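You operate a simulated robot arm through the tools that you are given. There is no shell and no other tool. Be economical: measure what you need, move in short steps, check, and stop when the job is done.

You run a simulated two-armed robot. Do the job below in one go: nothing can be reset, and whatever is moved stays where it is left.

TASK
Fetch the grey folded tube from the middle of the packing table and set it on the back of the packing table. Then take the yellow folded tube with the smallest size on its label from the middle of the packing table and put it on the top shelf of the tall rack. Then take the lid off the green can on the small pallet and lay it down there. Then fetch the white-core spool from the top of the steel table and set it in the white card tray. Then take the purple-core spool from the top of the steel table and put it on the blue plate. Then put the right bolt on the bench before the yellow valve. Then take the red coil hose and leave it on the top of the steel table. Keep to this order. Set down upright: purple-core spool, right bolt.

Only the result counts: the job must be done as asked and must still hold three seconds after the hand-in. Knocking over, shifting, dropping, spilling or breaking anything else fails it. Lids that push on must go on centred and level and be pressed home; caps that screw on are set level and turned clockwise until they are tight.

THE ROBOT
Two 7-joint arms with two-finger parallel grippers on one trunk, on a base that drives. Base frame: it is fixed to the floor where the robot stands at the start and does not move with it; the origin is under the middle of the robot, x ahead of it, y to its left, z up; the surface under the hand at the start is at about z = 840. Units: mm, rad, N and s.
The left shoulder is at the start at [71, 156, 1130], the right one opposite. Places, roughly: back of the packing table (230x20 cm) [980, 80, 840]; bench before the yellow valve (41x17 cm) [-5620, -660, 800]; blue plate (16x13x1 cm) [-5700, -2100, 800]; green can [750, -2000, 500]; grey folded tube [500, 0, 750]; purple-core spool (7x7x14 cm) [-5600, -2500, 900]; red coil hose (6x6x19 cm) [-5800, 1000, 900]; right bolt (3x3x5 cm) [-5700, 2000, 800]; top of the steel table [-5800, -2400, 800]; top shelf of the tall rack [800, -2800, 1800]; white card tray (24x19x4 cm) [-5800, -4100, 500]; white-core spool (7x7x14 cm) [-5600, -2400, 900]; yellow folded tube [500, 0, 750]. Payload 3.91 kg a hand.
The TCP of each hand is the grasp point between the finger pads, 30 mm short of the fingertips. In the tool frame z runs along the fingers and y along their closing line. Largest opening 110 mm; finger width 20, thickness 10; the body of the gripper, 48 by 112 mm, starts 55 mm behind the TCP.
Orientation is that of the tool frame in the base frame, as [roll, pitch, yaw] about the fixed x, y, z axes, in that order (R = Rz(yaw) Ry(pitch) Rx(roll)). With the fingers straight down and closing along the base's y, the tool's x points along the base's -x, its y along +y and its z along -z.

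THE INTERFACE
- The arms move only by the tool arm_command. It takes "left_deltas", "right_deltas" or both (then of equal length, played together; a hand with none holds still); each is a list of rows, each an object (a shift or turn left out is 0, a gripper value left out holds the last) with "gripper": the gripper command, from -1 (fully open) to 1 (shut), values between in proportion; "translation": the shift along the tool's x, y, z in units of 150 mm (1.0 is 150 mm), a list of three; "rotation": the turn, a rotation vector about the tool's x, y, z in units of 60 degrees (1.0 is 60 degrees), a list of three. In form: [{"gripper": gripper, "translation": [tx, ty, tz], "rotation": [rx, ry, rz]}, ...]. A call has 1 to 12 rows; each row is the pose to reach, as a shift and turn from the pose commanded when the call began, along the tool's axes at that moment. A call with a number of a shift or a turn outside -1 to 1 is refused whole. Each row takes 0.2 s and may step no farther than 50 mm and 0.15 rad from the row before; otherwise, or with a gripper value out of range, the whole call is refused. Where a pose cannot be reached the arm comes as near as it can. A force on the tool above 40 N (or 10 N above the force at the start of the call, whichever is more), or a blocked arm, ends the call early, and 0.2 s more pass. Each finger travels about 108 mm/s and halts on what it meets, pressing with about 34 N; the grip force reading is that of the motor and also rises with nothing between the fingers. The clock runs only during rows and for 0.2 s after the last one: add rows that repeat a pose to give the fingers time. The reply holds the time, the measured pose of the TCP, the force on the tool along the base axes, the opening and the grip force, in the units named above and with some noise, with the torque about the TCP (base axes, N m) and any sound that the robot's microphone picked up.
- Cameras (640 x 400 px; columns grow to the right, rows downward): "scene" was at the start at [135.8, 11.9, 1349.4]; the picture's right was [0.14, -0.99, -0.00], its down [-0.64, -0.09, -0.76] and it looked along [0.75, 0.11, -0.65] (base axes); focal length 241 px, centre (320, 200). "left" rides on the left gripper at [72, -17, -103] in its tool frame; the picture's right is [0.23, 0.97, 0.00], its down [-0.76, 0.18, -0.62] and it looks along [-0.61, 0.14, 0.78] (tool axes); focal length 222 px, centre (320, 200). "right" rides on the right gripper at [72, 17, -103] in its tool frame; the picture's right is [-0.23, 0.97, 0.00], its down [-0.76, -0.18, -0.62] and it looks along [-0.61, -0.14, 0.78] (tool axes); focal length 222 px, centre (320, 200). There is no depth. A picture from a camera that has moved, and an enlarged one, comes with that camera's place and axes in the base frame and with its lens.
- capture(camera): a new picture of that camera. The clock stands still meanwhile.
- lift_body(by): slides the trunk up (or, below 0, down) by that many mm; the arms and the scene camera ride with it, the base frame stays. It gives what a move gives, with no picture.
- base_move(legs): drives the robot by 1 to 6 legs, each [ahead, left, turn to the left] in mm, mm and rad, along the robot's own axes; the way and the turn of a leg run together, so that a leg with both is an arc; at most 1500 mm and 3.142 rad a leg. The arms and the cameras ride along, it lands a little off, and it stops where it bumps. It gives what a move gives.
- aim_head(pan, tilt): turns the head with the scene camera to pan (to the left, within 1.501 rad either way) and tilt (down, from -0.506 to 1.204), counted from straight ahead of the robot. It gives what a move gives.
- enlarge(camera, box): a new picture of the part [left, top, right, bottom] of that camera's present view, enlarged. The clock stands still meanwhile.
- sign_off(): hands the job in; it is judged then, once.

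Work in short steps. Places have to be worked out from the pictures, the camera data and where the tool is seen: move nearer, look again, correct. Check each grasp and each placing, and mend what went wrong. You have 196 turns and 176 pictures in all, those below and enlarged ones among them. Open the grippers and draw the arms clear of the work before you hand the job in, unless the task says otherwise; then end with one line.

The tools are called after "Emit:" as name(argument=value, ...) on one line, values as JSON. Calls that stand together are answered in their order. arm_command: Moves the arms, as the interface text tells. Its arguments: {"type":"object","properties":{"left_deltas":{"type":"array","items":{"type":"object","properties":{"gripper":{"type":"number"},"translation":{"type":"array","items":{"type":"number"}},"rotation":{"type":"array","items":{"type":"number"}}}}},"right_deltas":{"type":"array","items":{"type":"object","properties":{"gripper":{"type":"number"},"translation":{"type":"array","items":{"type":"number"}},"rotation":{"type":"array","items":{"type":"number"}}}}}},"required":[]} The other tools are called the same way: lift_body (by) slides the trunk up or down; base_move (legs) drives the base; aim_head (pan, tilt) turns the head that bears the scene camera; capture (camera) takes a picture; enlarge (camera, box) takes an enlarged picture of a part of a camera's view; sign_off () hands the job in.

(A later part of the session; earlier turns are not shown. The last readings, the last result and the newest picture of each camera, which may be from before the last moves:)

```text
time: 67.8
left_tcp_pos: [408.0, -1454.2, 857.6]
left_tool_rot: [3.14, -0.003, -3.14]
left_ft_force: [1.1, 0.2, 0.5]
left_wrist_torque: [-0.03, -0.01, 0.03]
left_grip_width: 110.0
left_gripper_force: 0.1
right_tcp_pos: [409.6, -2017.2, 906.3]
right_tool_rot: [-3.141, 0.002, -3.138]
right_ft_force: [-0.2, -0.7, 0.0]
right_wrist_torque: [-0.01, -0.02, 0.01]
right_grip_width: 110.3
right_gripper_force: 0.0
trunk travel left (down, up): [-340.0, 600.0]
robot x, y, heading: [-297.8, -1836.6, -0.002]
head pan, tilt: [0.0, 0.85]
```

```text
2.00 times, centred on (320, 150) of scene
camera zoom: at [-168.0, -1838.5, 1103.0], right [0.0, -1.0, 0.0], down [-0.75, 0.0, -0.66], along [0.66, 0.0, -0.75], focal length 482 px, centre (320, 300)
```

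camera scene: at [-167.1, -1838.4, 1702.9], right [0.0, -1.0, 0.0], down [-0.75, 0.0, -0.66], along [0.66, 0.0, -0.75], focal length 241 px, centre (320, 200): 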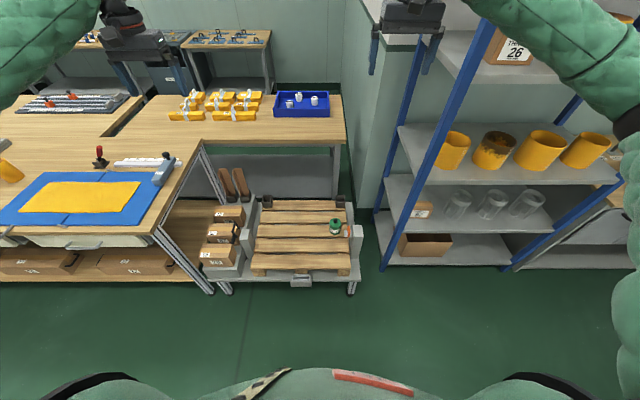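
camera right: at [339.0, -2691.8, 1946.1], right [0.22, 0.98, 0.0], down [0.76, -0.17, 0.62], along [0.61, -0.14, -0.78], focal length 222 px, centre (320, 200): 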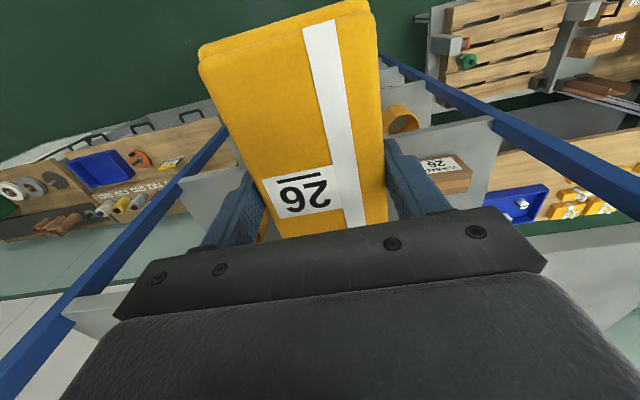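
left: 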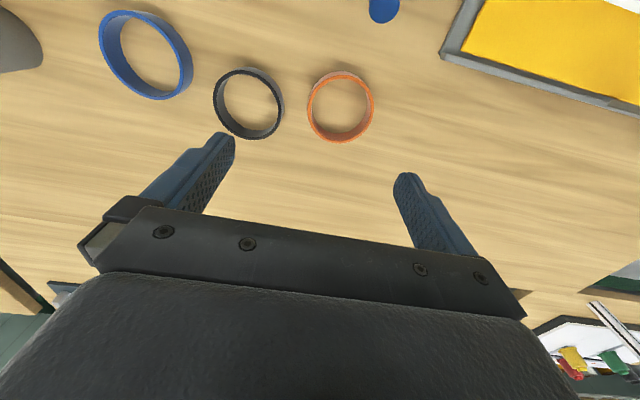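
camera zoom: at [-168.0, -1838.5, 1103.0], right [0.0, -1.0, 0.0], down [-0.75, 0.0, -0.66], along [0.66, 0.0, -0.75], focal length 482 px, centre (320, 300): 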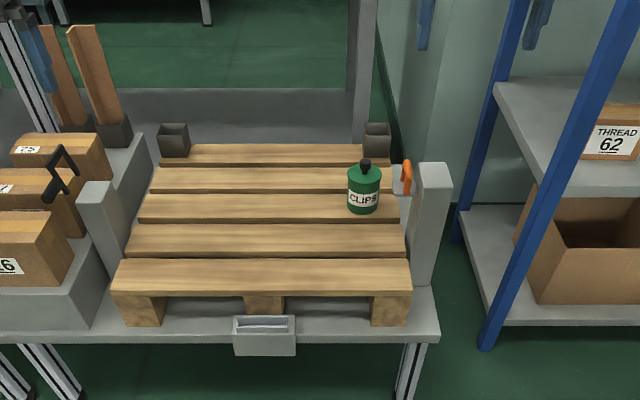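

Triangulating: can base at (652,-1928,458), knob top near 580. I raise the left hand out of the way, shift the right hand left 89, then drive ahead 240.

Emit:
arm_command(right_deltas=[{"translation": [0, 0.2, 0]}, {"translation": [0, 0.4, 0]}, {"translation": [0, 0.59, 0]}, {"translation": [0, 0.59, 0]}], left_deltas=[{"translation": [0, 0, -0.25]}, {"translation": [0, 0, -0.5]}, {"translation": [0, 0, -0.75]}, {"translation": [0, 0, -1.0]}])

Emit:
base_move(legs=[[230, 0, 0]])

Emit:
capture(camera="right")

Emit:
capture(camera="scene")

```text
time: 68.8
left_tcp_pos: [409.5, -1455.6, 1007.7]
left_tool_rot: [3.139, -0.002, -3.141]
left_ft_force: [0.1, 0.5, -0.3]
left_wrist_torque: [0.0, 0.0, 0.02]
left_grip_width: 109.8
left_gripper_force: 0.1
right_tcp_pos: [410.0, -1927.3, 908.1]
right_tool_rot: [3.141, 0.002, -3.14]
right_ft_force: [-0.1, 0.2, -0.6]
right_wrist_torque: [0.03, -0.03, -0.01]
right_grip_width: 110.0
right_gripper_force: 0.1
trunk travel left (down, up): [-340.0, 600.0]
robot x, y, heading: [-302.5, -1837.7, 0.0]
head pan, tilt: [0.0, 0.85]
```

```text
time: 70.5
left_tcp_pos: [640.8, -1451.7, 1005.8]
left_tool_rot: [3.141, -0.003, -3.14]
left_ft_force: [0.7, 0.0, -0.4]
left_wrist_torque: [0.0, 0.04, 0.0]
left_grip_width: 110.0
left_gripper_force: 0.0
right_tcp_pos: [640.5, -1926.6, 907.7]
right_tool_rot: [3.14, 0.0, -3.137]
right_ft_force: [0.7, 0.7, 0.3]
right_wrist_torque: [0.02, 0.05, 0.0]
right_grip_width: 109.7
right_gripper_force: 0.1
trunk travel left (down, up): [-340.0, 600.0]
robot x, y, heading: [-68.6, -1836.3, -0.001]
head pan, tilt: [0.0, 0.85]
```

```text
148 pictures are left
camera right: at [567.9, -1910.0, 1009.3], right [0.22, 0.97, 0.0], down [0.76, -0.17, 0.62], along [0.61, -0.14, -0.78], focal length 222 px, centre (320, 200)
```

right: 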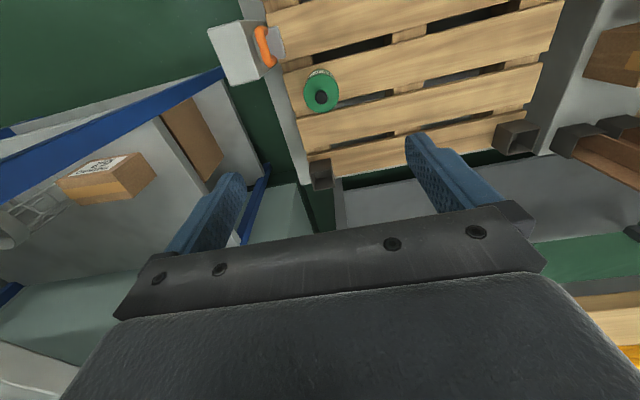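

```text
147 pictures are left
camera scene: at [62.7, -1838.4, 1102.6], right [0.0, -1.0, 0.0], down [-0.75, 0.0, -0.66], along [0.66, 0.0, -0.75], focal length 241 px, centre (320, 200)
```

scene: 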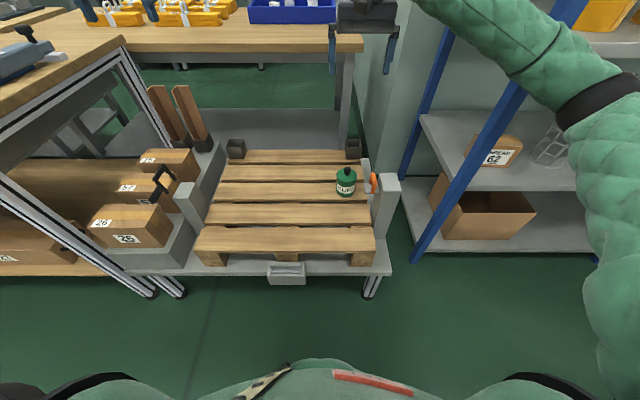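

Knob appears at about (660,-1930). I lower 150 mm and look closer.

Emit:
arm_command(right_deltas=[{"translation": [-0.05, -0.01, 0.3]}, {"translation": [-0.1, -0.02, 0.6]}, {"translation": [-0.15, -0.03, 0.9]}, {"translation": [-0.15, -0.03, 1.0]}])

Emit:
capture(camera="right")

Emit:
enlarge(camera="scene", box=[240, 90, 440, 215])

```text
time: 71.5
left_tcp_pos: [639.4, -1452.0, 1006.1]
left_tool_rot: [3.141, -0.001, -3.137]
left_ft_force: [-0.3, -0.2, 0.0]
left_wrist_torque: [-0.03, -0.03, -0.01]
left_grip_width: 110.0
left_gripper_force: 0.0
right_tcp_pos: [662.6, -1930.8, 757.0]
right_tool_rot: [3.14, 0.002, -3.136]
right_ft_force: [0.2, 0.2, -0.4]
right_wrist_torque: [-0.03, 0.01, -0.01]
right_grip_width: 109.9
right_gripper_force: 0.0
trunk travel left (down, up): [-340.0, 600.0]
robot x, y, heading: [-68.7, -1840.9, 0.004]
head pan, tilt: [0.0, 0.85]
```

```text
146 pictures are left
camera right: at [590.4, -1915.2, 859.8], right [0.22, 0.97, 0.0], down [0.76, -0.17, 0.62], along [0.61, -0.14, -0.78], focal length 222 px, centre (320, 200)
```

right: 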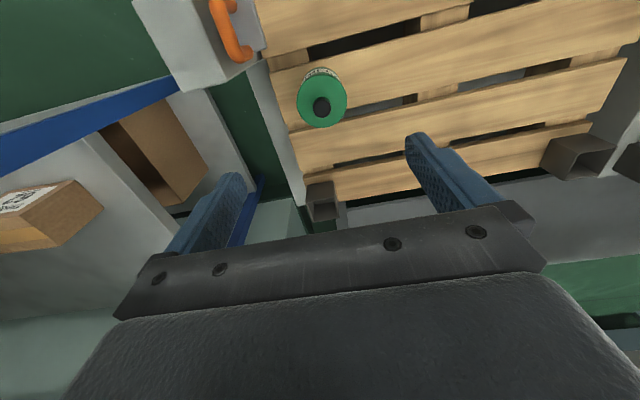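

```text
3.20 times, centred on (340, 152) of scene
camera zoom: at [61.7, -1838.4, 1102.9], right [0.0, -1.0, 0.0], down [-0.75, 0.0, -0.66], along [0.66, 0.0, -0.75], focal length 771 px, centre (256, 352)
```

zoom: 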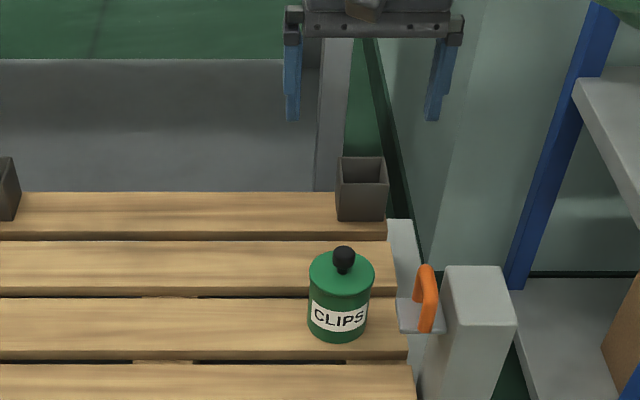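

Combining both cameras: knob centre (672,-1931), top about z 570, lid disc at about 537. I narrow the fingers to 60 mm and descend to z≈600 first.

Emit:
arm_command(right_deltas=[{"translation": [-0.03, 0, 0.2], "gripper": -0.1}, {"translation": [-0.06, 0, 0.5]}, {"translation": [-0.06, 0, 0.8]}, {"translation": [-0.06, 0, 1.0]}])

Emit:
capture(camera="right")

Emit:
enlarge(camera="scene", box=[240, 90, 440, 215])

```text
time: 72.5
left_tcp_pos: [640.7, -1452.4, 1005.2]
left_tool_rot: [3.14, -0.004, -3.139]
left_ft_force: [-0.5, -0.2, 0.0]
left_wrist_torque: [-0.03, 0.01, -0.02]
left_grip_width: 110.1
left_gripper_force: 0.1
right_tcp_pos: [671.9, -1929.3, 605.9]
right_tool_rot: [3.141, -0.001, -3.137]
right_ft_force: [-0.3, 1.2, -0.4]
right_wrist_torque: [-0.02, 0.01, 0.01]
right_grip_width: 60.5
right_gripper_force: 0.2
trunk travel left (down, up): [-340.0, 600.0]
robot x, y, heading: [-69.4, -1839.4, -0.002]
head pan, tilt: [0.0, 0.85]
```

```text
144 pictures are left
camera right: at [599.1, -1912.7, 708.0], right [0.22, 0.97, 0.0], down [0.76, -0.17, 0.62], along [0.61, -0.14, -0.78], focal length 222 px, centre (320, 200)
```

right: 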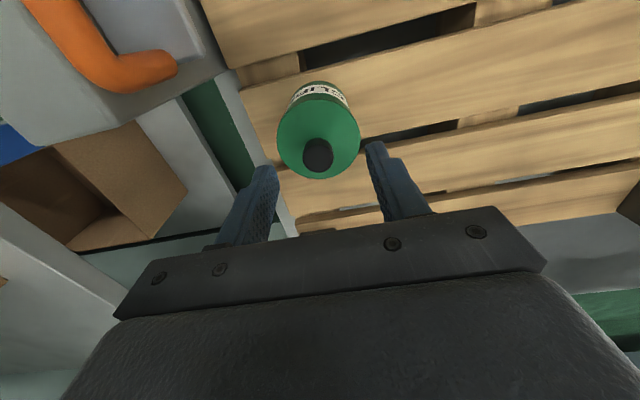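

```text
3.20 times, centred on (340, 152) of scene
camera zoom: at [62.0, -1838.5, 1102.8], right [0.0, -1.0, 0.0], down [-0.75, 0.0, -0.66], along [0.66, 0.0, -0.75], focal length 771 px, centre (256, 352)
```

zoom: 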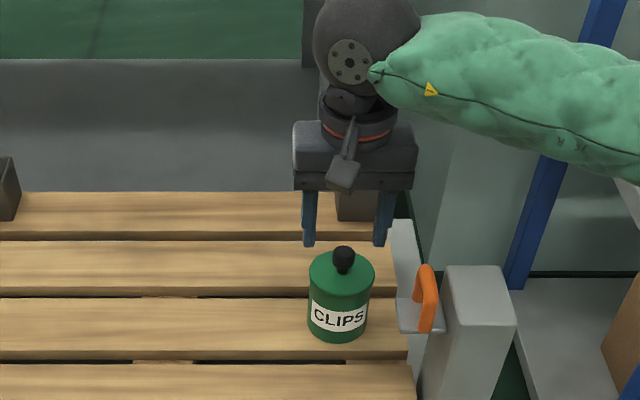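

Knob is right between the fingers. Down 32 mm and close.

Emit:
arm_command(right_deltas=[{"translation": [0, -0.01, 0.1]}, {"translation": [0, -0.01, 0.17]}, {"translation": [0, -0.01, 0.21]}, {"translation": [0, -0.01, 0.21], "gripper": 1}, {"translation": [0, -0.01, 0.21], "gripper": 1}, {"translation": [0, -0.01, 0.21], "gripper": 1}])

Emit:
enlarge(camera="scene", box=[290, 130, 390, 193])

```text
time: 73.9
left_tcp_pos: [639.9, -1452.2, 1005.7]
left_tool_rot: [3.139, -0.003, -3.138]
left_ft_force: [-0.3, 0.1, -0.3]
left_wrist_torque: [0.02, 0.0, 0.0]
left_grip_width: 109.9
left_gripper_force: 0.2
right_tcp_pos: [670.5, -1931.0, 574.5]
right_tool_rot: [-3.141, -0.001, -3.137]
right_ft_force: [0.2, 0.6, -0.5]
right_wrist_torque: [0.01, 0.03, -0.01]
right_grip_width: 21.6
right_gripper_force: 33.7
trunk travel left (down, up): [-340.0, 600.0]
robot x, y, heading: [-69.3, -1836.0, 0.004]
head pan, tilt: [0.0, 0.85]
```

```text
6.35 times, centred on (340, 162) of scene
camera zoom: at [61.9, -1838.4, 1102.8], right [0.0, -1.0, 0.0], down [-0.75, 0.0, -0.66], along [0.66, 0.0, -0.75], focal length 1530 px, centre (193, 444)
```

zoom: 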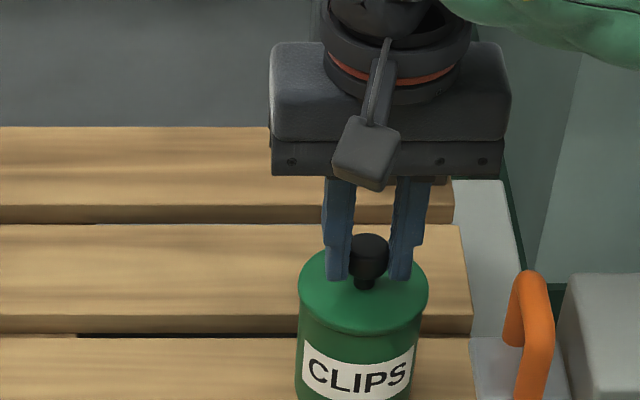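

Knob gripped at 21.6 mm. I pull up slowly and check.

Emit:
arm_command(right_deltas=[{"translation": [0, 0, -0.05]}, {"translation": [0, 0, -0.15]}, {"translation": [0, 0, -0.4]}, {"translation": [0, 0, -0.6]}])

Emit:
enlarge(camera="scene", box=[240, 90, 440, 215])

Emit:
capture(camera="right")

```text
time: 74.9
left_tcp_pos: [638.4, -1452.6, 1006.4]
left_tool_rot: [3.139, -0.001, -3.14]
left_ft_force: [0.4, -0.1, -0.7]
left_wrist_torque: [0.01, -0.02, 0.02]
left_grip_width: 110.2
left_gripper_force: 0.1
right_tcp_pos: [671.5, -1931.0, 665.8]
right_tool_rot: [3.141, 0.0, -3.138]
right_ft_force: [0.5, -0.1, -1.9]
right_wrist_torque: [0.01, 0.0, 0.01]
right_grip_width: 21.9
right_gripper_force: 33.7
trunk travel left (down, up): [-340.0, 600.0]
robot x, y, heading: [-70.5, -1836.7, -0.002]
head pan, tilt: [0.0, 0.85]
```

```text
3.20 times, centred on (340, 152) of scene
camera zoom: at [61.7, -1838.3, 1102.8], right [0.0, -1.0, 0.0], down [-0.75, 0.0, -0.66], along [0.66, 0.0, -0.75], focal length 771 px, centre (256, 352)
```

zoom: 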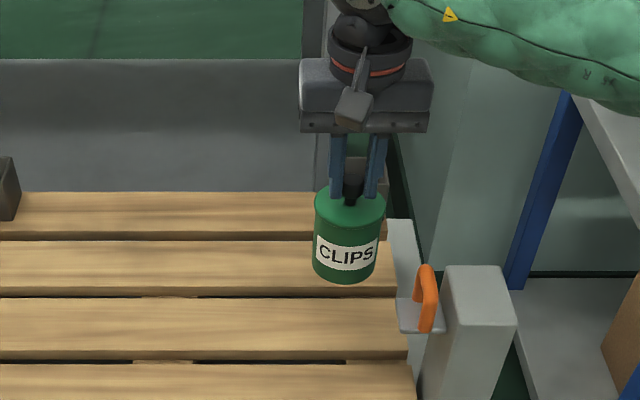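

```text
140 pictures are left
camera right: at [599.2, -1915.9, 769.0], right [0.22, 0.97, 0.0], down [0.76, -0.17, 0.62], along [0.61, -0.14, -0.78], focal length 222 px, centre (320, 200)
```

right: 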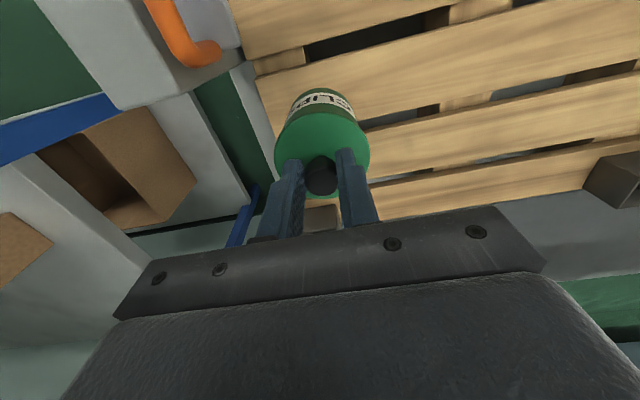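

The lid holds fast and the whole can comes up with it, so I need the left hand to hold the can's body. I raise the can a bit and start turning the left hand so its fingers will point right (-y), closing along x.

Emit:
arm_command(right_deltas=[{"translation": [0, 0, -0.15]}, {"translation": [0, 0, -0.3]}, {"translation": [0, 0, -0.45]}, {"translation": [0, 0, -0.55]}, {"translation": [0, 0, -0.55]}, {"translation": [0, 0, -0.55]}, {"translation": [0, 0, -0.55]}, {"translation": [0, 0, -0.55]}], left_deltas=[{"translation": [0, -0.1, 0], "rotation": [0.0722, 0.0722, -0.0722]}, {"translation": [0, -0.2, 0], "rotation": [0.1443, 0.1443, -0.1443]}, {"translation": [0, -0.3, 0], "rotation": [0.2165, 0.2165, -0.2165]}, {"translation": [0, -0.4, 0], "rotation": [0.2887, 0.2887, -0.2887]}, {"translation": [0, -0.5, 0], "rotation": [0.3608, 0.3608, -0.3608]}, {"translation": [0, -0.6, 0], "rotation": [0.433, 0.433, -0.433]}, {"translation": [0, -0.7, 0], "rotation": [0.5052, 0.5052, -0.5052]}, {"translation": [0, -0.8, 0], "rotation": [0.5774, 0.5774, -0.5774]}])

Emit:
arm_command(left_deltas=[{"rotation": [0.0722, 0.0722, -0.0722]}, {"rotation": [0.1443, 0.1443, -0.1443]}, {"rotation": [0.2165, 0.2165, -0.2165]}, {"rotation": [0.2887, 0.2887, -0.2887]}, {"rotation": [0.3608, 0.3608, -0.3608]}, {"rotation": [0.433, 0.433, -0.433]}, {"rotation": [0.5052, 0.5052, -0.5052]}, {"rotation": [0.5774, 0.5774, -0.5774]}])

Emit:
aim_head(pan=0, tilt=0.6)

Emit:
capture(camera="scene")

```text
time: 76.7
left_tcp_pos: [639.5, -1573.3, 1007.6]
left_tool_rot: [-2.682, -0.733, -2.672]
left_ft_force: [1.1, 0.3, 0.0]
left_wrist_torque: [0.04, -0.02, -0.01]
left_grip_width: 110.1
left_gripper_force: 0.0
right_tcp_pos: [671.6, -1931.4, 747.9]
right_tool_rot: [3.141, 0.001, -3.136]
right_ft_force: [0.9, 0.6, -0.2]
right_wrist_torque: [-0.01, 0.01, -0.02]
right_grip_width: 21.9
right_gripper_force: 33.5
trunk travel left (down, up): [-340.0, 600.0]
robot x, y, heading: [-69.0, -1838.2, 0.002]
head pan, tilt: [0.0, 0.85]
```

```text
time: 78.5
left_tcp_pos: [639.4, -1572.1, 1007.0]
left_tool_rot: [1.81, -1.567, -0.237]
left_ft_force: [0.7, -0.3, -1.0]
left_wrist_torque: [-0.01, -0.02, 0.02]
left_grip_width: 110.0
left_gripper_force: 0.0
right_tcp_pos: [670.8, -1933.0, 746.9]
right_tool_rot: [-3.141, 0.001, -3.139]
right_ft_force: [-0.1, -0.3, -1.5]
right_wrist_torque: [-0.01, 0.0, -0.03]
right_grip_width: 21.9
right_gripper_force: 34.2
trunk travel left (down, up): [-340.0, 600.0]
robot x, y, heading: [-67.6, -1840.2, 0.002]
head pan, tilt: [0.0, 0.85]
```

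```text
time: 79.3
left_tcp_pos: [640.8, -1573.1, 1006.7]
left_tool_rot: [2.366, -1.567, -0.794]
left_ft_force: [0.1, -0.1, -0.3]
left_wrist_torque: [-0.03, 0.0, 0.0]
left_grip_width: 109.9
left_gripper_force: 0.0
right_tcp_pos: [670.9, -1932.3, 747.6]
right_tool_rot: [3.141, 0.001, -3.136]
right_ft_force: [-0.2, 0.0, -1.3]
right_wrist_torque: [-0.04, 0.03, 0.01]
right_grip_width: 21.8
right_gripper_force: 33.9
trunk travel left (down, up): [-340.0, 600.0]
robot x, y, heading: [-68.1, -1842.0, -0.001]
head pan, tilt: [0.0, 0.6]
```

```text
139 pictures are left
camera scene: at [72.0, -1838.4, 1123.6], right [0.0, -1.0, 0.0], down [-0.57, 0.0, -0.82], along [0.82, 0.0, -0.57], focal length 241 px, centre (320, 200)
```

scene: 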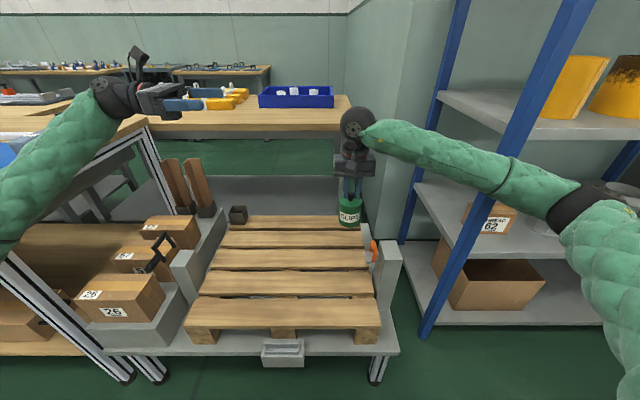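

Left hand is oriented right. I raise the can 150 mm for clearance over the boxes and lower the left hand to match the can's body height.

Emit:
arm_command(right_deltas=[{"translation": [0, 0, -0.3]}, {"translation": [0, 0, -0.6]}, {"translation": [0, 0, -0.9]}, {"translation": [0, 0, -1.0]}], left_deltas=[{"translation": [-0.3, -0.1, 0]}, {"translation": [-0.6, -0.2, 0]}, {"translation": [-0.9, -0.21, 0.2]}, {"translation": [-1.0, -0.21, 0.5]}])

Emit:
arm_command(left_deltas=[{"translation": [-0.1, 0, 0.2]}, {"translation": [-0.24, 0, 0.45]}, {"translation": [-0.24, 0, 0.6]}])

Emit:
capture(camera="left")

Emit:
enlarge(camera="scene", box=[200, 60, 440, 210])

```text
refused: row 3 steps farther than a row can; nothing moved
```

```text
time: 80.1
left_tcp_pos: [639.1, -1662.1, 969.9]
left_tool_rot: [2.521, -1.567, -0.946]
left_ft_force: [-0.3, 0.3, -0.7]
left_wrist_torque: [0.02, 0.01, -0.01]
left_grip_width: 109.9
left_gripper_force: 0.1
right_tcp_pos: [672.2, -1931.1, 748.7]
right_tool_rot: [3.14, 0.001, -3.137]
right_ft_force: [0.1, -0.2, -1.7]
right_wrist_torque: [0.0, 0.02, 0.02]
right_grip_width: 21.9
right_gripper_force: 33.7
trunk travel left (down, up): [-340.0, 600.0]
robot x, y, heading: [-67.0, -1837.2, 0.003]
head pan, tilt: [0.0, 0.6]
```

```text
138 pictures are left
camera left: at [656.3, -1558.1, 1042.9], right [-0.97, 0.0, 0.23], down [-0.18, 0.62, -0.76], along [-0.14, -0.78, -0.61], focal length 222 px, centre (320, 200)
```

left: 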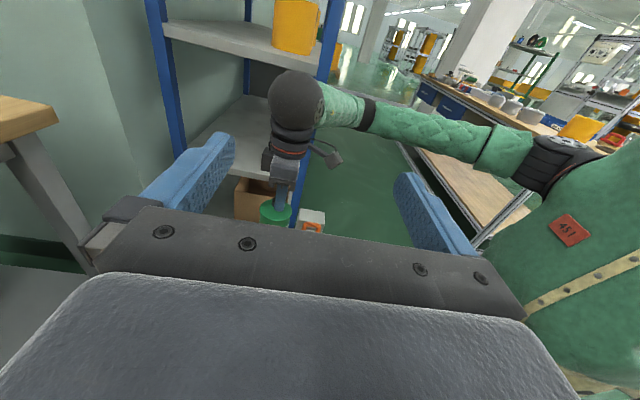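

```text
2.67 times, centred on (320, 135) of scene
camera zoom: at [72.1, -1838.4, 1123.7], right [0.0, -1.0, 0.0], down [-0.57, 0.0, -0.82], along [0.82, 0.0, -0.57], focal length 642 px, centre (320, 373)
```

zoom: 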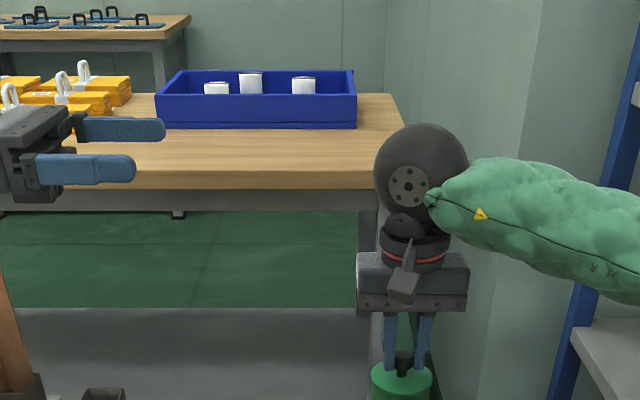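

First call was refused (step too long), the second ran. Now right up 130, left down 140, then trim.

Emit:
arm_command(right_deltas=[{"translation": [0, 0, -0.3]}, {"translation": [0, 0, -0.6]}, {"translation": [0, 0, -0.87]}, {"translation": [0, 0, -0.87]}], left_deltas=[{"translation": [-0.3, -0.1, 0]}, {"translation": [-0.6, -0.2, 0]}, {"translation": [-0.9, -0.21, 0]}, {"translation": [-1.0, -0.22, 0.2]}])

Emit:
capture(camera="left")

Emit:
enlarge(camera="scene", box=[200, 60, 440, 210])

```text
time: 81.1
left_tcp_pos: [673.8, -1692.3, 820.6]
left_tool_rot: [2.327, -1.567, -0.754]
left_ft_force: [0.7, 0.7, 0.5]
left_wrist_torque: [-0.02, 0.0, -0.03]
left_grip_width: 110.3
left_gripper_force: 0.0
right_tcp_pos: [672.0, -1932.3, 878.2]
right_tool_rot: [3.141, 0.0, -3.136]
right_ft_force: [-0.3, -0.6, -2.3]
right_wrist_torque: [-0.01, -0.02, 0.0]
right_grip_width: 21.6
right_gripper_force: 34.0
trunk travel left (down, up): [-340.0, 600.0]
robot x, y, heading: [-69.4, -1837.6, 0.002]
head pan, tilt: [0.0, 0.6]
```

```text
136 pictures are left
camera left: at [691.0, -1588.9, 893.3], right [-0.97, 0.0, 0.23], down [-0.18, 0.62, -0.76], along [-0.14, -0.78, -0.61], focal length 222 px, centre (320, 200)
```

left: 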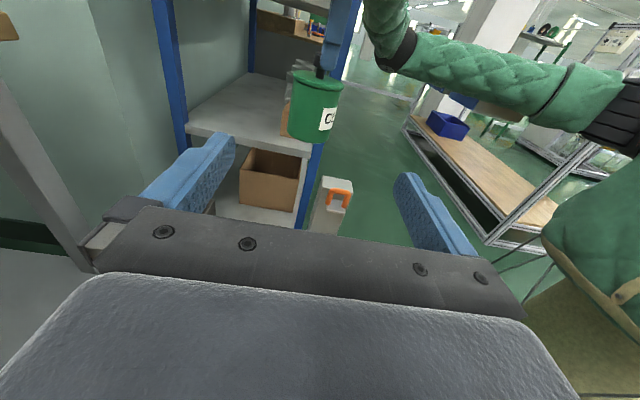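

```text
2.67 times, centred on (320, 135) of scene
camera zoom: at [72.4, -1838.5, 1123.6], right [0.0, -1.0, 0.0], down [-0.57, 0.0, -0.82], along [0.82, 0.0, -0.57], focal length 642 px, centre (320, 373)
```

zoom: 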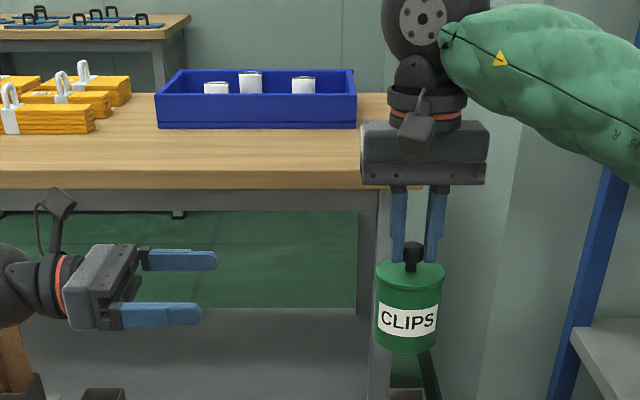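

Left is aligned in x; can body spans about z 766–830. I lower to 796 and advance toward the can.

Emit:
arm_command(left_deltas=[{"translation": [-0.1, 0.01, 0.25]}, {"translation": [-0.17, 0.01, 0.5]}, {"translation": [-0.17, 0.01, 0.75]}, {"translation": [-0.17, 0.01, 0.9]}])

Emit:
enlarge(camera="scene", box=[200, 60, 440, 210])

Emit:
capture(camera="left")

```text
time: 82.1
left_tcp_pos: [673.5, -1828.4, 797.5]
left_tool_rot: [-2.443, -1.566, -2.266]
left_ft_force: [-0.5, 0.1, 0.0]
left_wrist_torque: [0.01, -0.03, 0.02]
left_grip_width: 110.0
left_gripper_force: 0.0
right_tcp_pos: [670.3, -1933.2, 880.9]
right_tool_rot: [3.139, 0.004, -3.14]
right_ft_force: [1.1, 0.0, -1.6]
right_wrist_torque: [-0.03, 0.01, 0.02]
right_grip_width: 22.3
right_gripper_force: 34.0
trunk travel left (down, up): [-340.0, 600.0]
robot x, y, heading: [-66.9, -1839.8, -0.002]
head pan, tilt: [0.0, 0.6]
```

```text
2.67 times, centred on (320, 135) of scene
camera zoom: at [68.9, -1839.2, 1124.5], right [0.0, -1.0, 0.0], down [-0.56, 0.0, -0.83], along [0.83, 0.0, -0.56], focal length 642 px, centre (320, 373)
```

zoom: 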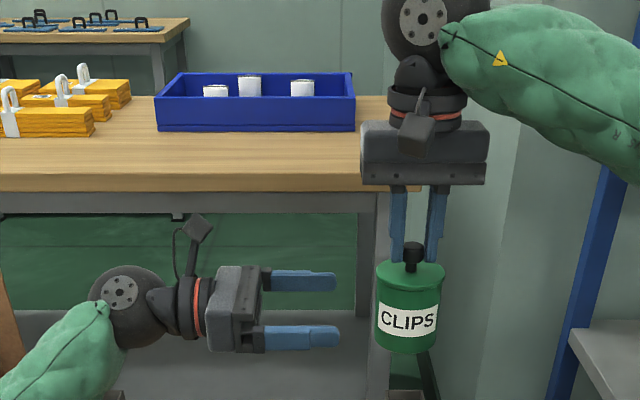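

```text
133 pictures are left
camera left: at [689.2, -1724.4, 870.4], right [-0.97, 0.0, 0.23], down [-0.18, 0.62, -0.76], along [-0.14, -0.78, -0.61], focal length 222 px, centre (320, 200)
```

left: 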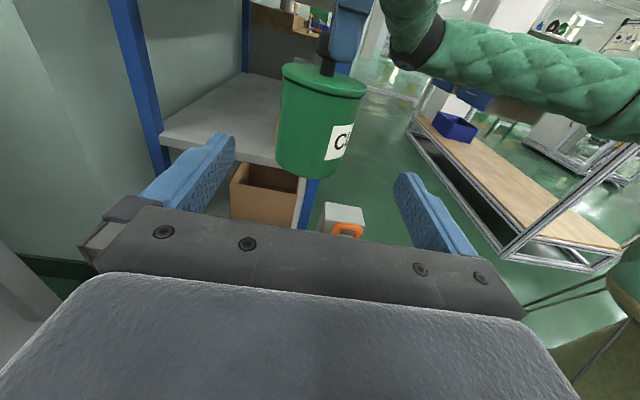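

Good alignment. I advance 100 mm so the can sits between the fingers, and close.

Emit:
arm_command(left_deltas=[{"translation": [0, 0, 0.25]}, {"translation": [0, 0, 0.5]}, {"translation": [0, 0, 0.67]}, {"translation": [0, 0, 0.67], "gripper": 1}, {"translation": [0, 0, 0.67], "gripper": 1}, {"translation": [0, 0, 0.67], "gripper": 1}])

Emit:
enlarge(camera="scene", box=[260, 80, 420, 180])

```text
time: 83.5
left_tcp_pos: [674.2, -1929.2, 794.3]
left_tool_rot: [2.204, -1.566, -0.632]
left_ft_force: [0.8, 0.1, 0.0]
left_wrist_torque: [0.0, 0.02, -0.05]
left_grip_width: 65.3
left_gripper_force: 34.4
right_tcp_pos: [671.3, -1931.9, 877.1]
right_tool_rot: [3.141, -0.001, -3.14]
right_ft_force: [0.4, -0.2, -0.3]
right_wrist_torque: [0.02, -0.04, -0.03]
right_grip_width: 22.4
right_gripper_force: 34.4
trunk travel left (down, up): [-340.0, 600.0]
robot x, y, heading: [-68.1, -1839.3, -0.004]
head pan, tilt: [0.0, 0.6]
heard: snap
```

```text
4.00 times, centred on (340, 130) of scene
camera zoom: at [72.1, -1838.7, 1123.7], right [0.0, -1.0, 0.0], down [-0.57, 0.0, -0.82], along [0.82, 0.0, -0.57], focal length 964 px, centre (240, 480)
```

zoom: 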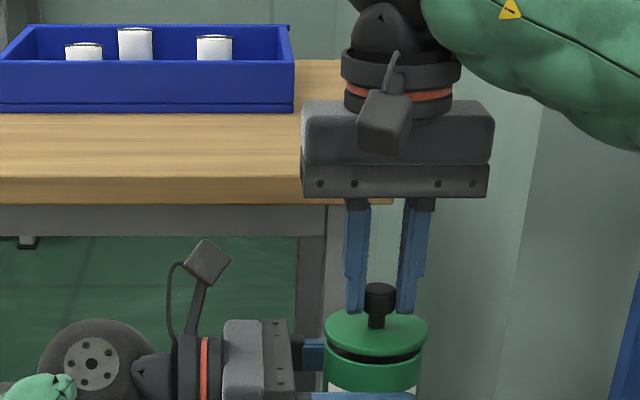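

A snap: the lid came loose. I lift the right hand off.

Emit:
arm_command(right_deltas=[{"translation": [0, 0, -0.1]}, {"translation": [0, 0, -0.3]}, {"translation": [0, 0, -0.6]}, {"translation": [0, 0, -0.8]}])

Emit:
enlarge(camera="scene", box=[240, 30, 440, 205])

```text
time: 84.5
left_tcp_pos: [673.3, -1930.8, 794.0]
left_tool_rot: [2.246, -1.566, -0.672]
left_ft_force: [0.5, 0.6, 0.4]
left_wrist_torque: [-0.03, -0.01, -0.02]
left_grip_width: 65.3
left_gripper_force: 33.4
right_tcp_pos: [669.1, -1933.2, 998.5]
right_tool_rot: [3.141, -0.001, -3.137]
right_ft_force: [0.5, -0.3, -0.1]
right_wrist_torque: [0.03, -0.01, 0.01]
right_grip_width: 22.3
right_gripper_force: 34.0
trunk travel left (down, up): [-340.0, 600.0]
robot x, y, heading: [-67.2, -1838.2, -0.001]
head pan, tilt: [0.0, 0.6]
```

```text
2.29 times, centred on (340, 118) of scene
camera zoom: at [71.9, -1838.5, 1123.6], right [0.0, -1.0, 0.0], down [-0.57, 0.0, -0.82], along [0.82, 0.0, -0.57], focal length 551 px, centre (274, 389)
```

zoom: 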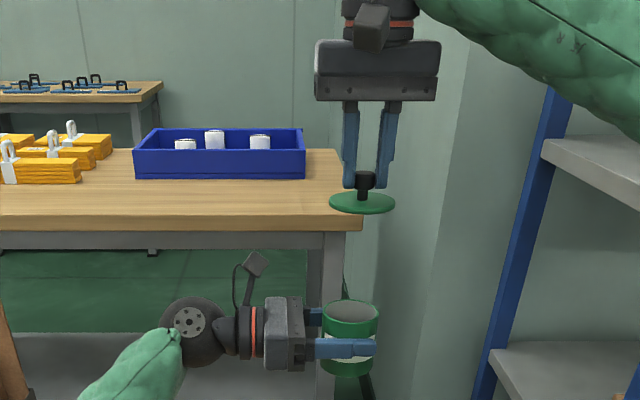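

Lid is off. I will lay it on the next slat nearer me (about x 553, y -1900). The left hand moves 80 mm ahead to give room while the right comes back and down.

Emit:
arm_command(right_deltas=[{"translation": [0.3, 0.1, 0]}, {"translation": [0.6, 0.22, 0]}, {"translation": [0.77, 0.22, 0]}, {"translation": [0.77, 0.22, 0.3]}, {"translation": [0.77, 0.22, 0.6]}, {"translation": [0.77, 0.22, 0.9]}], left_deltas=[{"translation": [0, -0.2, 0]}, {"translation": [0, -0.4, 0]}, {"translation": [0, -0.53, 0]}, {"translation": [0, -0.53, 0]}, {"translation": [0, -0.53, 0]}, {"translation": [0, -0.53, 0]}])

Emit:
arm_command(right_deltas=[{"translation": [0, 0, 0.3]}, {"translation": [0, 0, 0.6]}, {"translation": [0, 0, 0.9]}, {"translation": [0, 0, 1.0]}])

Emit:
arm_command(right_deltas=[{"translation": [0, 0, 0.3]}, {"translation": [0, 0, 0.6]}, {"translation": [0, 0, 0.9]}, {"translation": [0, 0, 0.95]}])

Emit:
aim_head(pan=0, tilt=0.85)

Emit:
capture(camera="scene")

Emit:
capture(camera="right")

```text
time: 85.9
left_tcp_pos: [753.7, -1927.3, 793.3]
left_tool_rot: [2.203, -1.566, -0.627]
left_ft_force: [-0.3, 0.8, -0.6]
left_wrist_torque: [-0.03, -0.04, -0.01]
left_grip_width: 65.3
left_gripper_force: 34.0
right_tcp_pos: [553.9, -1900.0, 862.6]
right_tool_rot: [3.14, 0.001, -3.139]
right_ft_force: [0.0, 0.6, -0.3]
right_wrist_torque: [0.02, 0.01, 0.0]
right_grip_width: 22.2
right_gripper_force: 34.1
trunk travel left (down, up): [-340.0, 600.0]
robot x, y, heading: [-69.0, -1842.1, -0.001]
head pan, tilt: [0.0, 0.6]
```

```text
time: 86.9
left_tcp_pos: [752.8, -1927.6, 793.8]
left_tool_rot: [2.216, -1.568, -0.643]
left_ft_force: [-0.2, 0.9, 0.4]
left_wrist_torque: [0.02, 0.06, 0.02]
left_grip_width: 65.5
left_gripper_force: 34.6
right_tcp_pos: [555.6, -1898.8, 713.9]
right_tool_rot: [3.14, -0.001, -3.136]
right_ft_force: [0.2, -0.6, -1.3]
right_wrist_torque: [-0.01, 0.01, 0.01]
right_grip_width: 22.3
right_gripper_force: 34.1
trunk travel left (down, up): [-340.0, 600.0]
robot x, y, heading: [-65.2, -1841.7, -0.003]
head pan, tilt: [0.0, 0.6]
```

```text
time: 87.9
left_tcp_pos: [752.8, -1927.8, 792.7]
left_tool_rot: [2.229, -1.568, -0.655]
left_ft_force: [-1.0, -0.9, -0.4]
left_wrist_torque: [-0.02, -0.03, 0.0]
left_grip_width: 64.9
left_gripper_force: 34.2
right_tcp_pos: [555.9, -1899.5, 571.4]
right_tool_rot: [3.141, 0.0, -3.138]
right_ft_force: [0.3, -0.9, 0.2]
right_wrist_torque: [-0.01, 0.01, 0.0]
right_grip_width: 22.2
right_gripper_force: 34.6
trunk travel left (down, up): [-340.0, 600.0]
robot x, y, heading: [-66.9, -1837.4, -0.005]
head pan, tilt: [0.0, 0.6]
```

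```text
time: 88.6
left_tcp_pos: [753.0, -1928.1, 793.3]
left_tool_rot: [2.225, -1.567, -0.65]
left_ft_force: [0.7, -0.4, 1.4]
left_wrist_torque: [-0.03, -0.01, -0.02]
left_grip_width: 64.9
left_gripper_force: 34.2
right_tcp_pos: [556.9, -1900.0, 571.1]
right_tool_rot: [3.139, -0.001, -3.137]
right_ft_force: [-0.3, -0.4, -0.9]
right_wrist_torque: [-0.01, -0.05, 0.01]
right_grip_width: 21.9
right_gripper_force: 34.3
trunk travel left (down, up): [-340.0, 600.0]
robot x, y, heading: [-67.0, -1840.3, -0.0]
head pan, tilt: [0.0, 0.85]
```

```text
130 pictures are left
camera scene: at [61.9, -1838.6, 1102.9], right [0.0, -1.0, 0.0], down [-0.75, 0.0, -0.66], along [0.66, 0.0, -0.75], focal length 241 px, centre (320, 200)
```

scene: 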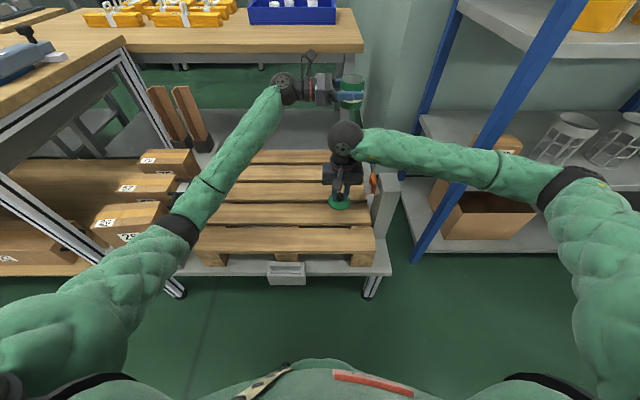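

```text
129 pictures are left
camera right: at [483.7, -1883.7, 673.5], right [0.22, 0.97, 0.0], down [0.76, -0.17, 0.62], along [0.61, -0.14, -0.78], focal length 222 px, centre (320, 200)
```

right: 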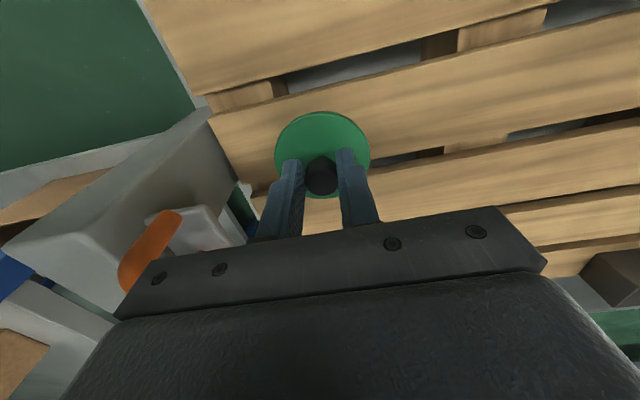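

Lid is over the slat, centred within about 5 mm. I shift ahead 5 and lower gently.

Emit:
arm_command(right_deltas=[{"translation": [-0.03, 0, 0.15]}, {"translation": [-0.03, 0, 0.28]}, {"translation": [-0.03, 0, 0.32]}, {"translation": [-0.03, 0, 0.35]}])

Emit:
enlarge(camera="scene", box=[290, 150, 390, 225])

```text
time: 89.6
left_tcp_pos: [753.6, -1928.5, 793.0]
left_tool_rot: [2.222, -1.569, -0.648]
left_ft_force: [-0.6, 0.1, -0.3]
left_wrist_torque: [0.0, 0.01, 0.03]
left_grip_width: 65.2
left_gripper_force: 33.9
right_tcp_pos: [560.2, -1898.7, 518.0]
right_tool_rot: [-3.14, 0.0, -3.137]
right_ft_force: [0.1, 0.6, -0.9]
right_wrist_torque: [0.02, -0.03, -0.01]
right_grip_width: 22.3
right_gripper_force: 34.2
trunk travel left (down, up): [-340.0, 600.0]
robot x, y, heading: [-71.6, -1836.8, -0.001]
head pan, tilt: [0.0, 0.85]
```

```text
5.33 times, centred on (340, 188) of scene
camera zoom: at [61.9, -1838.6, 1102.8], right [0.0, -1.0, 0.0], down [-0.75, 0.0, -0.66], along [0.66, 0.0, -0.75], focal length 1285 px, centre (213, 267)
```

zoom: 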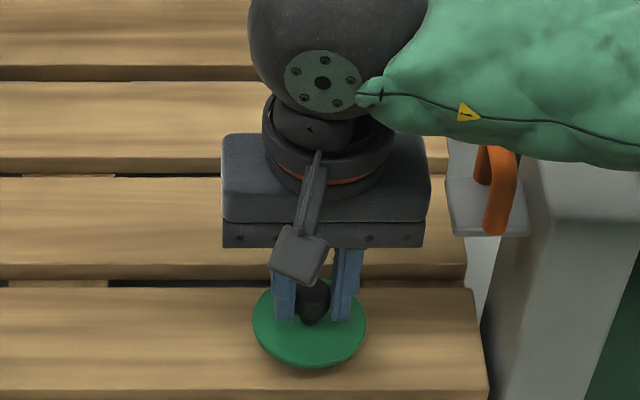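

No contact yet; I lower a few more mm in small steps.

Emit:
arm_command(right_deltas=[{"translation": [0, 0, 0.025]}, {"translation": [0, 0, 0.045]}, {"translation": [0, 0, 0.045]}])

Emit:
enlarge(camera="scene", box=[290, 150, 390, 225])

```text
time: 90.4
left_tcp_pos: [752.8, -1927.4, 793.8]
left_tool_rot: [2.228, -1.567, -0.653]
left_ft_force: [0.6, 0.5, 0.2]
left_wrist_torque: [-0.03, -0.02, 0.0]
left_grip_width: 64.9
left_gripper_force: 33.9
right_tcp_pos: [560.9, -1898.5, 509.6]
right_tool_rot: [-3.14, -0.001, -3.137]
right_ft_force: [0.6, 0.4, -0.3]
right_wrist_torque: [0.02, -0.01, -0.01]
right_grip_width: 22.1
right_gripper_force: 33.9
trunk travel left (down, up): [-340.0, 600.0]
robot x, y, heading: [-67.2, -1839.5, 0.005]
head pan, tilt: [0.0, 0.85]
```

```text
5.33 times, centred on (340, 188) of scene
camera zoom: at [61.9, -1838.6, 1102.8], right [0.0, -1.0, 0.0], down [-0.75, 0.0, -0.66], along [0.66, 0.0, -0.75], focal length 1285 px, centre (213, 267)
```

zoom: 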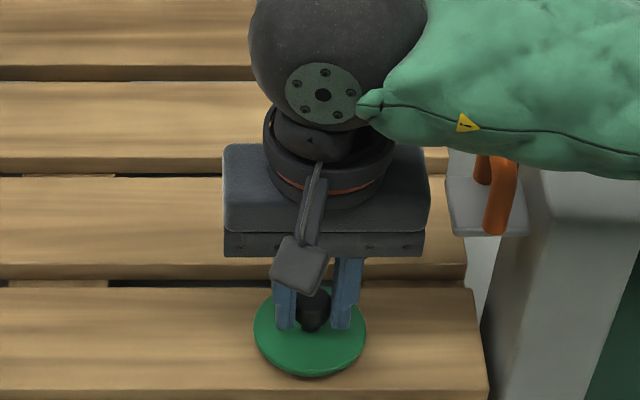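

Still no contact; continue down 8 mm watching the force.

Emit:
arm_command(right_deltas=[{"translation": [0, 0, 0.02]}, {"translation": [0, 0, 0.035]}, {"translation": [0, 0, 0.05]}, {"translation": [0, 0, 0.05]}])

Emit:
enlarge(camera="scene", box=[290, 150, 390, 225])

```text
time: 91.4
left_tcp_pos: [752.1, -1927.4, 793.8]
left_tool_rot: [2.23, -1.567, -0.653]
left_ft_force: [1.0, -1.3, 0.2]
left_wrist_torque: [0.03, 0.01, -0.02]
left_grip_width: 64.8
left_gripper_force: 34.3
right_tcp_pos: [560.4, -1899.7, 503.1]
right_tool_rot: [3.141, -0.002, -3.136]
right_ft_force: [0.3, 0.2, -0.6]
right_wrist_torque: [0.04, 0.0, 0.0]
right_grip_width: 22.1
right_gripper_force: 33.6
trunk travel left (down, up): [-340.0, 600.0]
robot x, y, heading: [-67.9, -1841.0, -0.007]
head pan, tilt: [0.0, 0.85]
```

```text
5.33 times, centred on (340, 188) of scene
camera zoom: at [61.9, -1838.6, 1102.8], right [0.0, -1.0, 0.0], down [-0.75, 0.0, -0.66], along [0.66, 0.0, -0.75], focal length 1285 px, centre (213, 267)
```

zoom: 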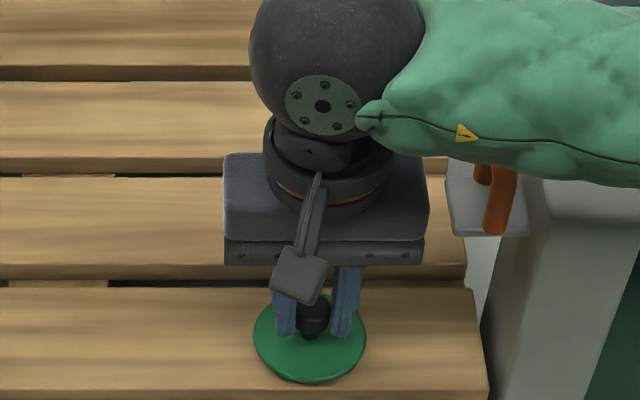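

Continue a bit further.

Emit:
arm_command(right_deltas=[{"translation": [0, 0, 0.02]}, {"translation": [0, 0, 0.04]}, {"translation": [0, 0, 0.055]}, {"translation": [0, 0, 0.07]}, {"translation": [0, 0, 0.07]}])

Emit:
enlarge(camera="scene", box=[290, 150, 390, 225])

Emit:
capture(camera="right")

```text
time: 92.5
left_tcp_pos: [751.9, -1928.5, 794.0]
left_tool_rot: [2.5, -1.568, -0.929]
left_ft_force: [-0.4, 0.6, 0.2]
left_wrist_torque: [-0.02, 0.0, -0.03]
left_grip_width: 64.9
left_gripper_force: 33.6
right_tcp_pos: [561.2, -1899.6, 499.0]
right_tool_rot: [3.135, 0.006, -3.137]
right_ft_force: [-7.3, -1.9, 23.1]
right_wrist_torque: [-0.19, 0.22, 0.05]
right_grip_width: 22.1
right_gripper_force: 34.5
trunk travel left (down, up): [-340.0, 600.0]
robot x, y, heading: [-68.4, -1835.7, -0.004]
head pan, tilt: [0.0, 0.85]
stopped in row 5 (right hand): the force on the tool passed its limit at 41 N (the readings are from after the stop); the commanded pose is now the measured one
```

```text
5.33 times, centred on (340, 188) of scene
camera zoom: at [60.5, -1838.9, 1103.0], right [0.0, -1.0, 0.0], down [-0.75, 0.0, -0.66], along [0.66, 0.0, -0.75], focal length 1285 px, centre (213, 267)
```

zoom: 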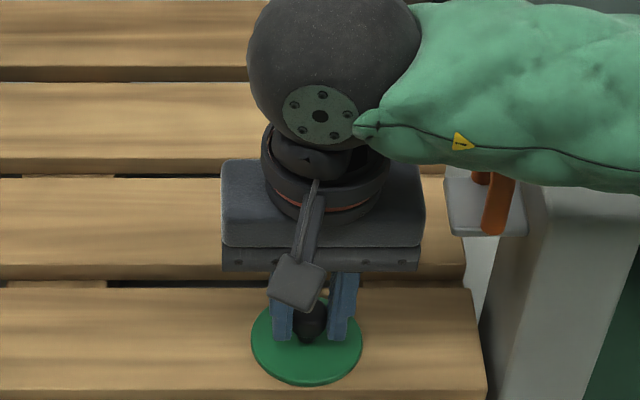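

```text
124 pictures are left
camera right: at [487.9, -1883.2, 600.6], right [0.22, 0.97, 0.01], down [0.76, -0.18, 0.63], along [0.61, -0.14, -0.78], focal length 222 px, centre (320, 200)
```

right: 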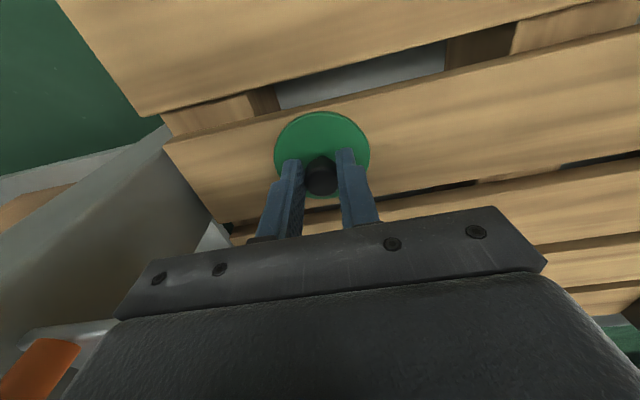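

Lid rests on the slat. Release and rise; then right hand goes up to regrasp the can from above.

Emit:
arm_command(right_deltas=[{"translation": [0, 0, -0.01], "gripper": -0.53}, {"translation": [0, 0, -0.01], "gripper": -0.53}, {"translation": [0, 0, -0.01], "gripper": -0.53}, {"translation": [0, 0, -0.25]}, {"translation": [0, 0, -0.5]}, {"translation": [0, 0, -0.75]}, {"translation": [0, 0, -1.0]}])

Emit:
capture(camera="scene")

```text
time: 94.1
left_tcp_pos: [753.3, -1927.2, 794.0]
left_tool_rot: [2.255, -1.567, -0.682]
left_ft_force: [-0.4, 0.2, -0.4]
left_wrist_torque: [-0.01, -0.01, 0.0]
left_grip_width: 64.9
left_gripper_force: 34.3
right_tcp_pos: [559.8, -1899.9, 647.0]
right_tool_rot: [3.138, 0.005, -3.139]
right_ft_force: [-0.3, -0.4, -0.8]
right_wrist_torque: [0.02, 0.01, -0.01]
right_grip_width: 83.9
right_gripper_force: 0.0
trunk travel left (down, up): [-340.0, 600.0]
robot x, y, heading: [-66.3, -1834.3, -0.004]
head pan, tilt: [0.0, 0.85]
```

```text
123 pictures are left
camera scene: at [61.6, -1838.7, 1102.8], right [0.0, -1.0, 0.0], down [-0.75, 0.0, -0.66], along [0.66, 0.0, -0.75], focal length 241 px, centre (320, 200)
```

scene: 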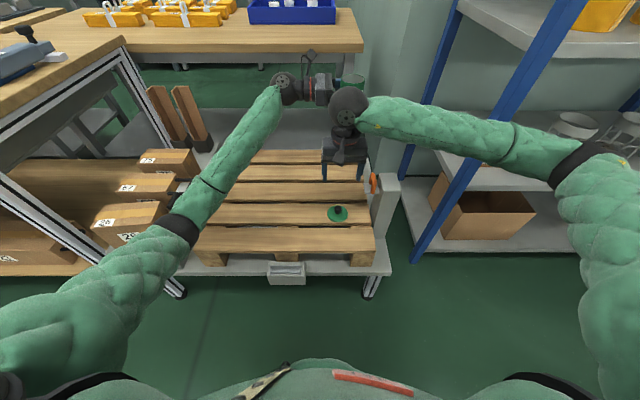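

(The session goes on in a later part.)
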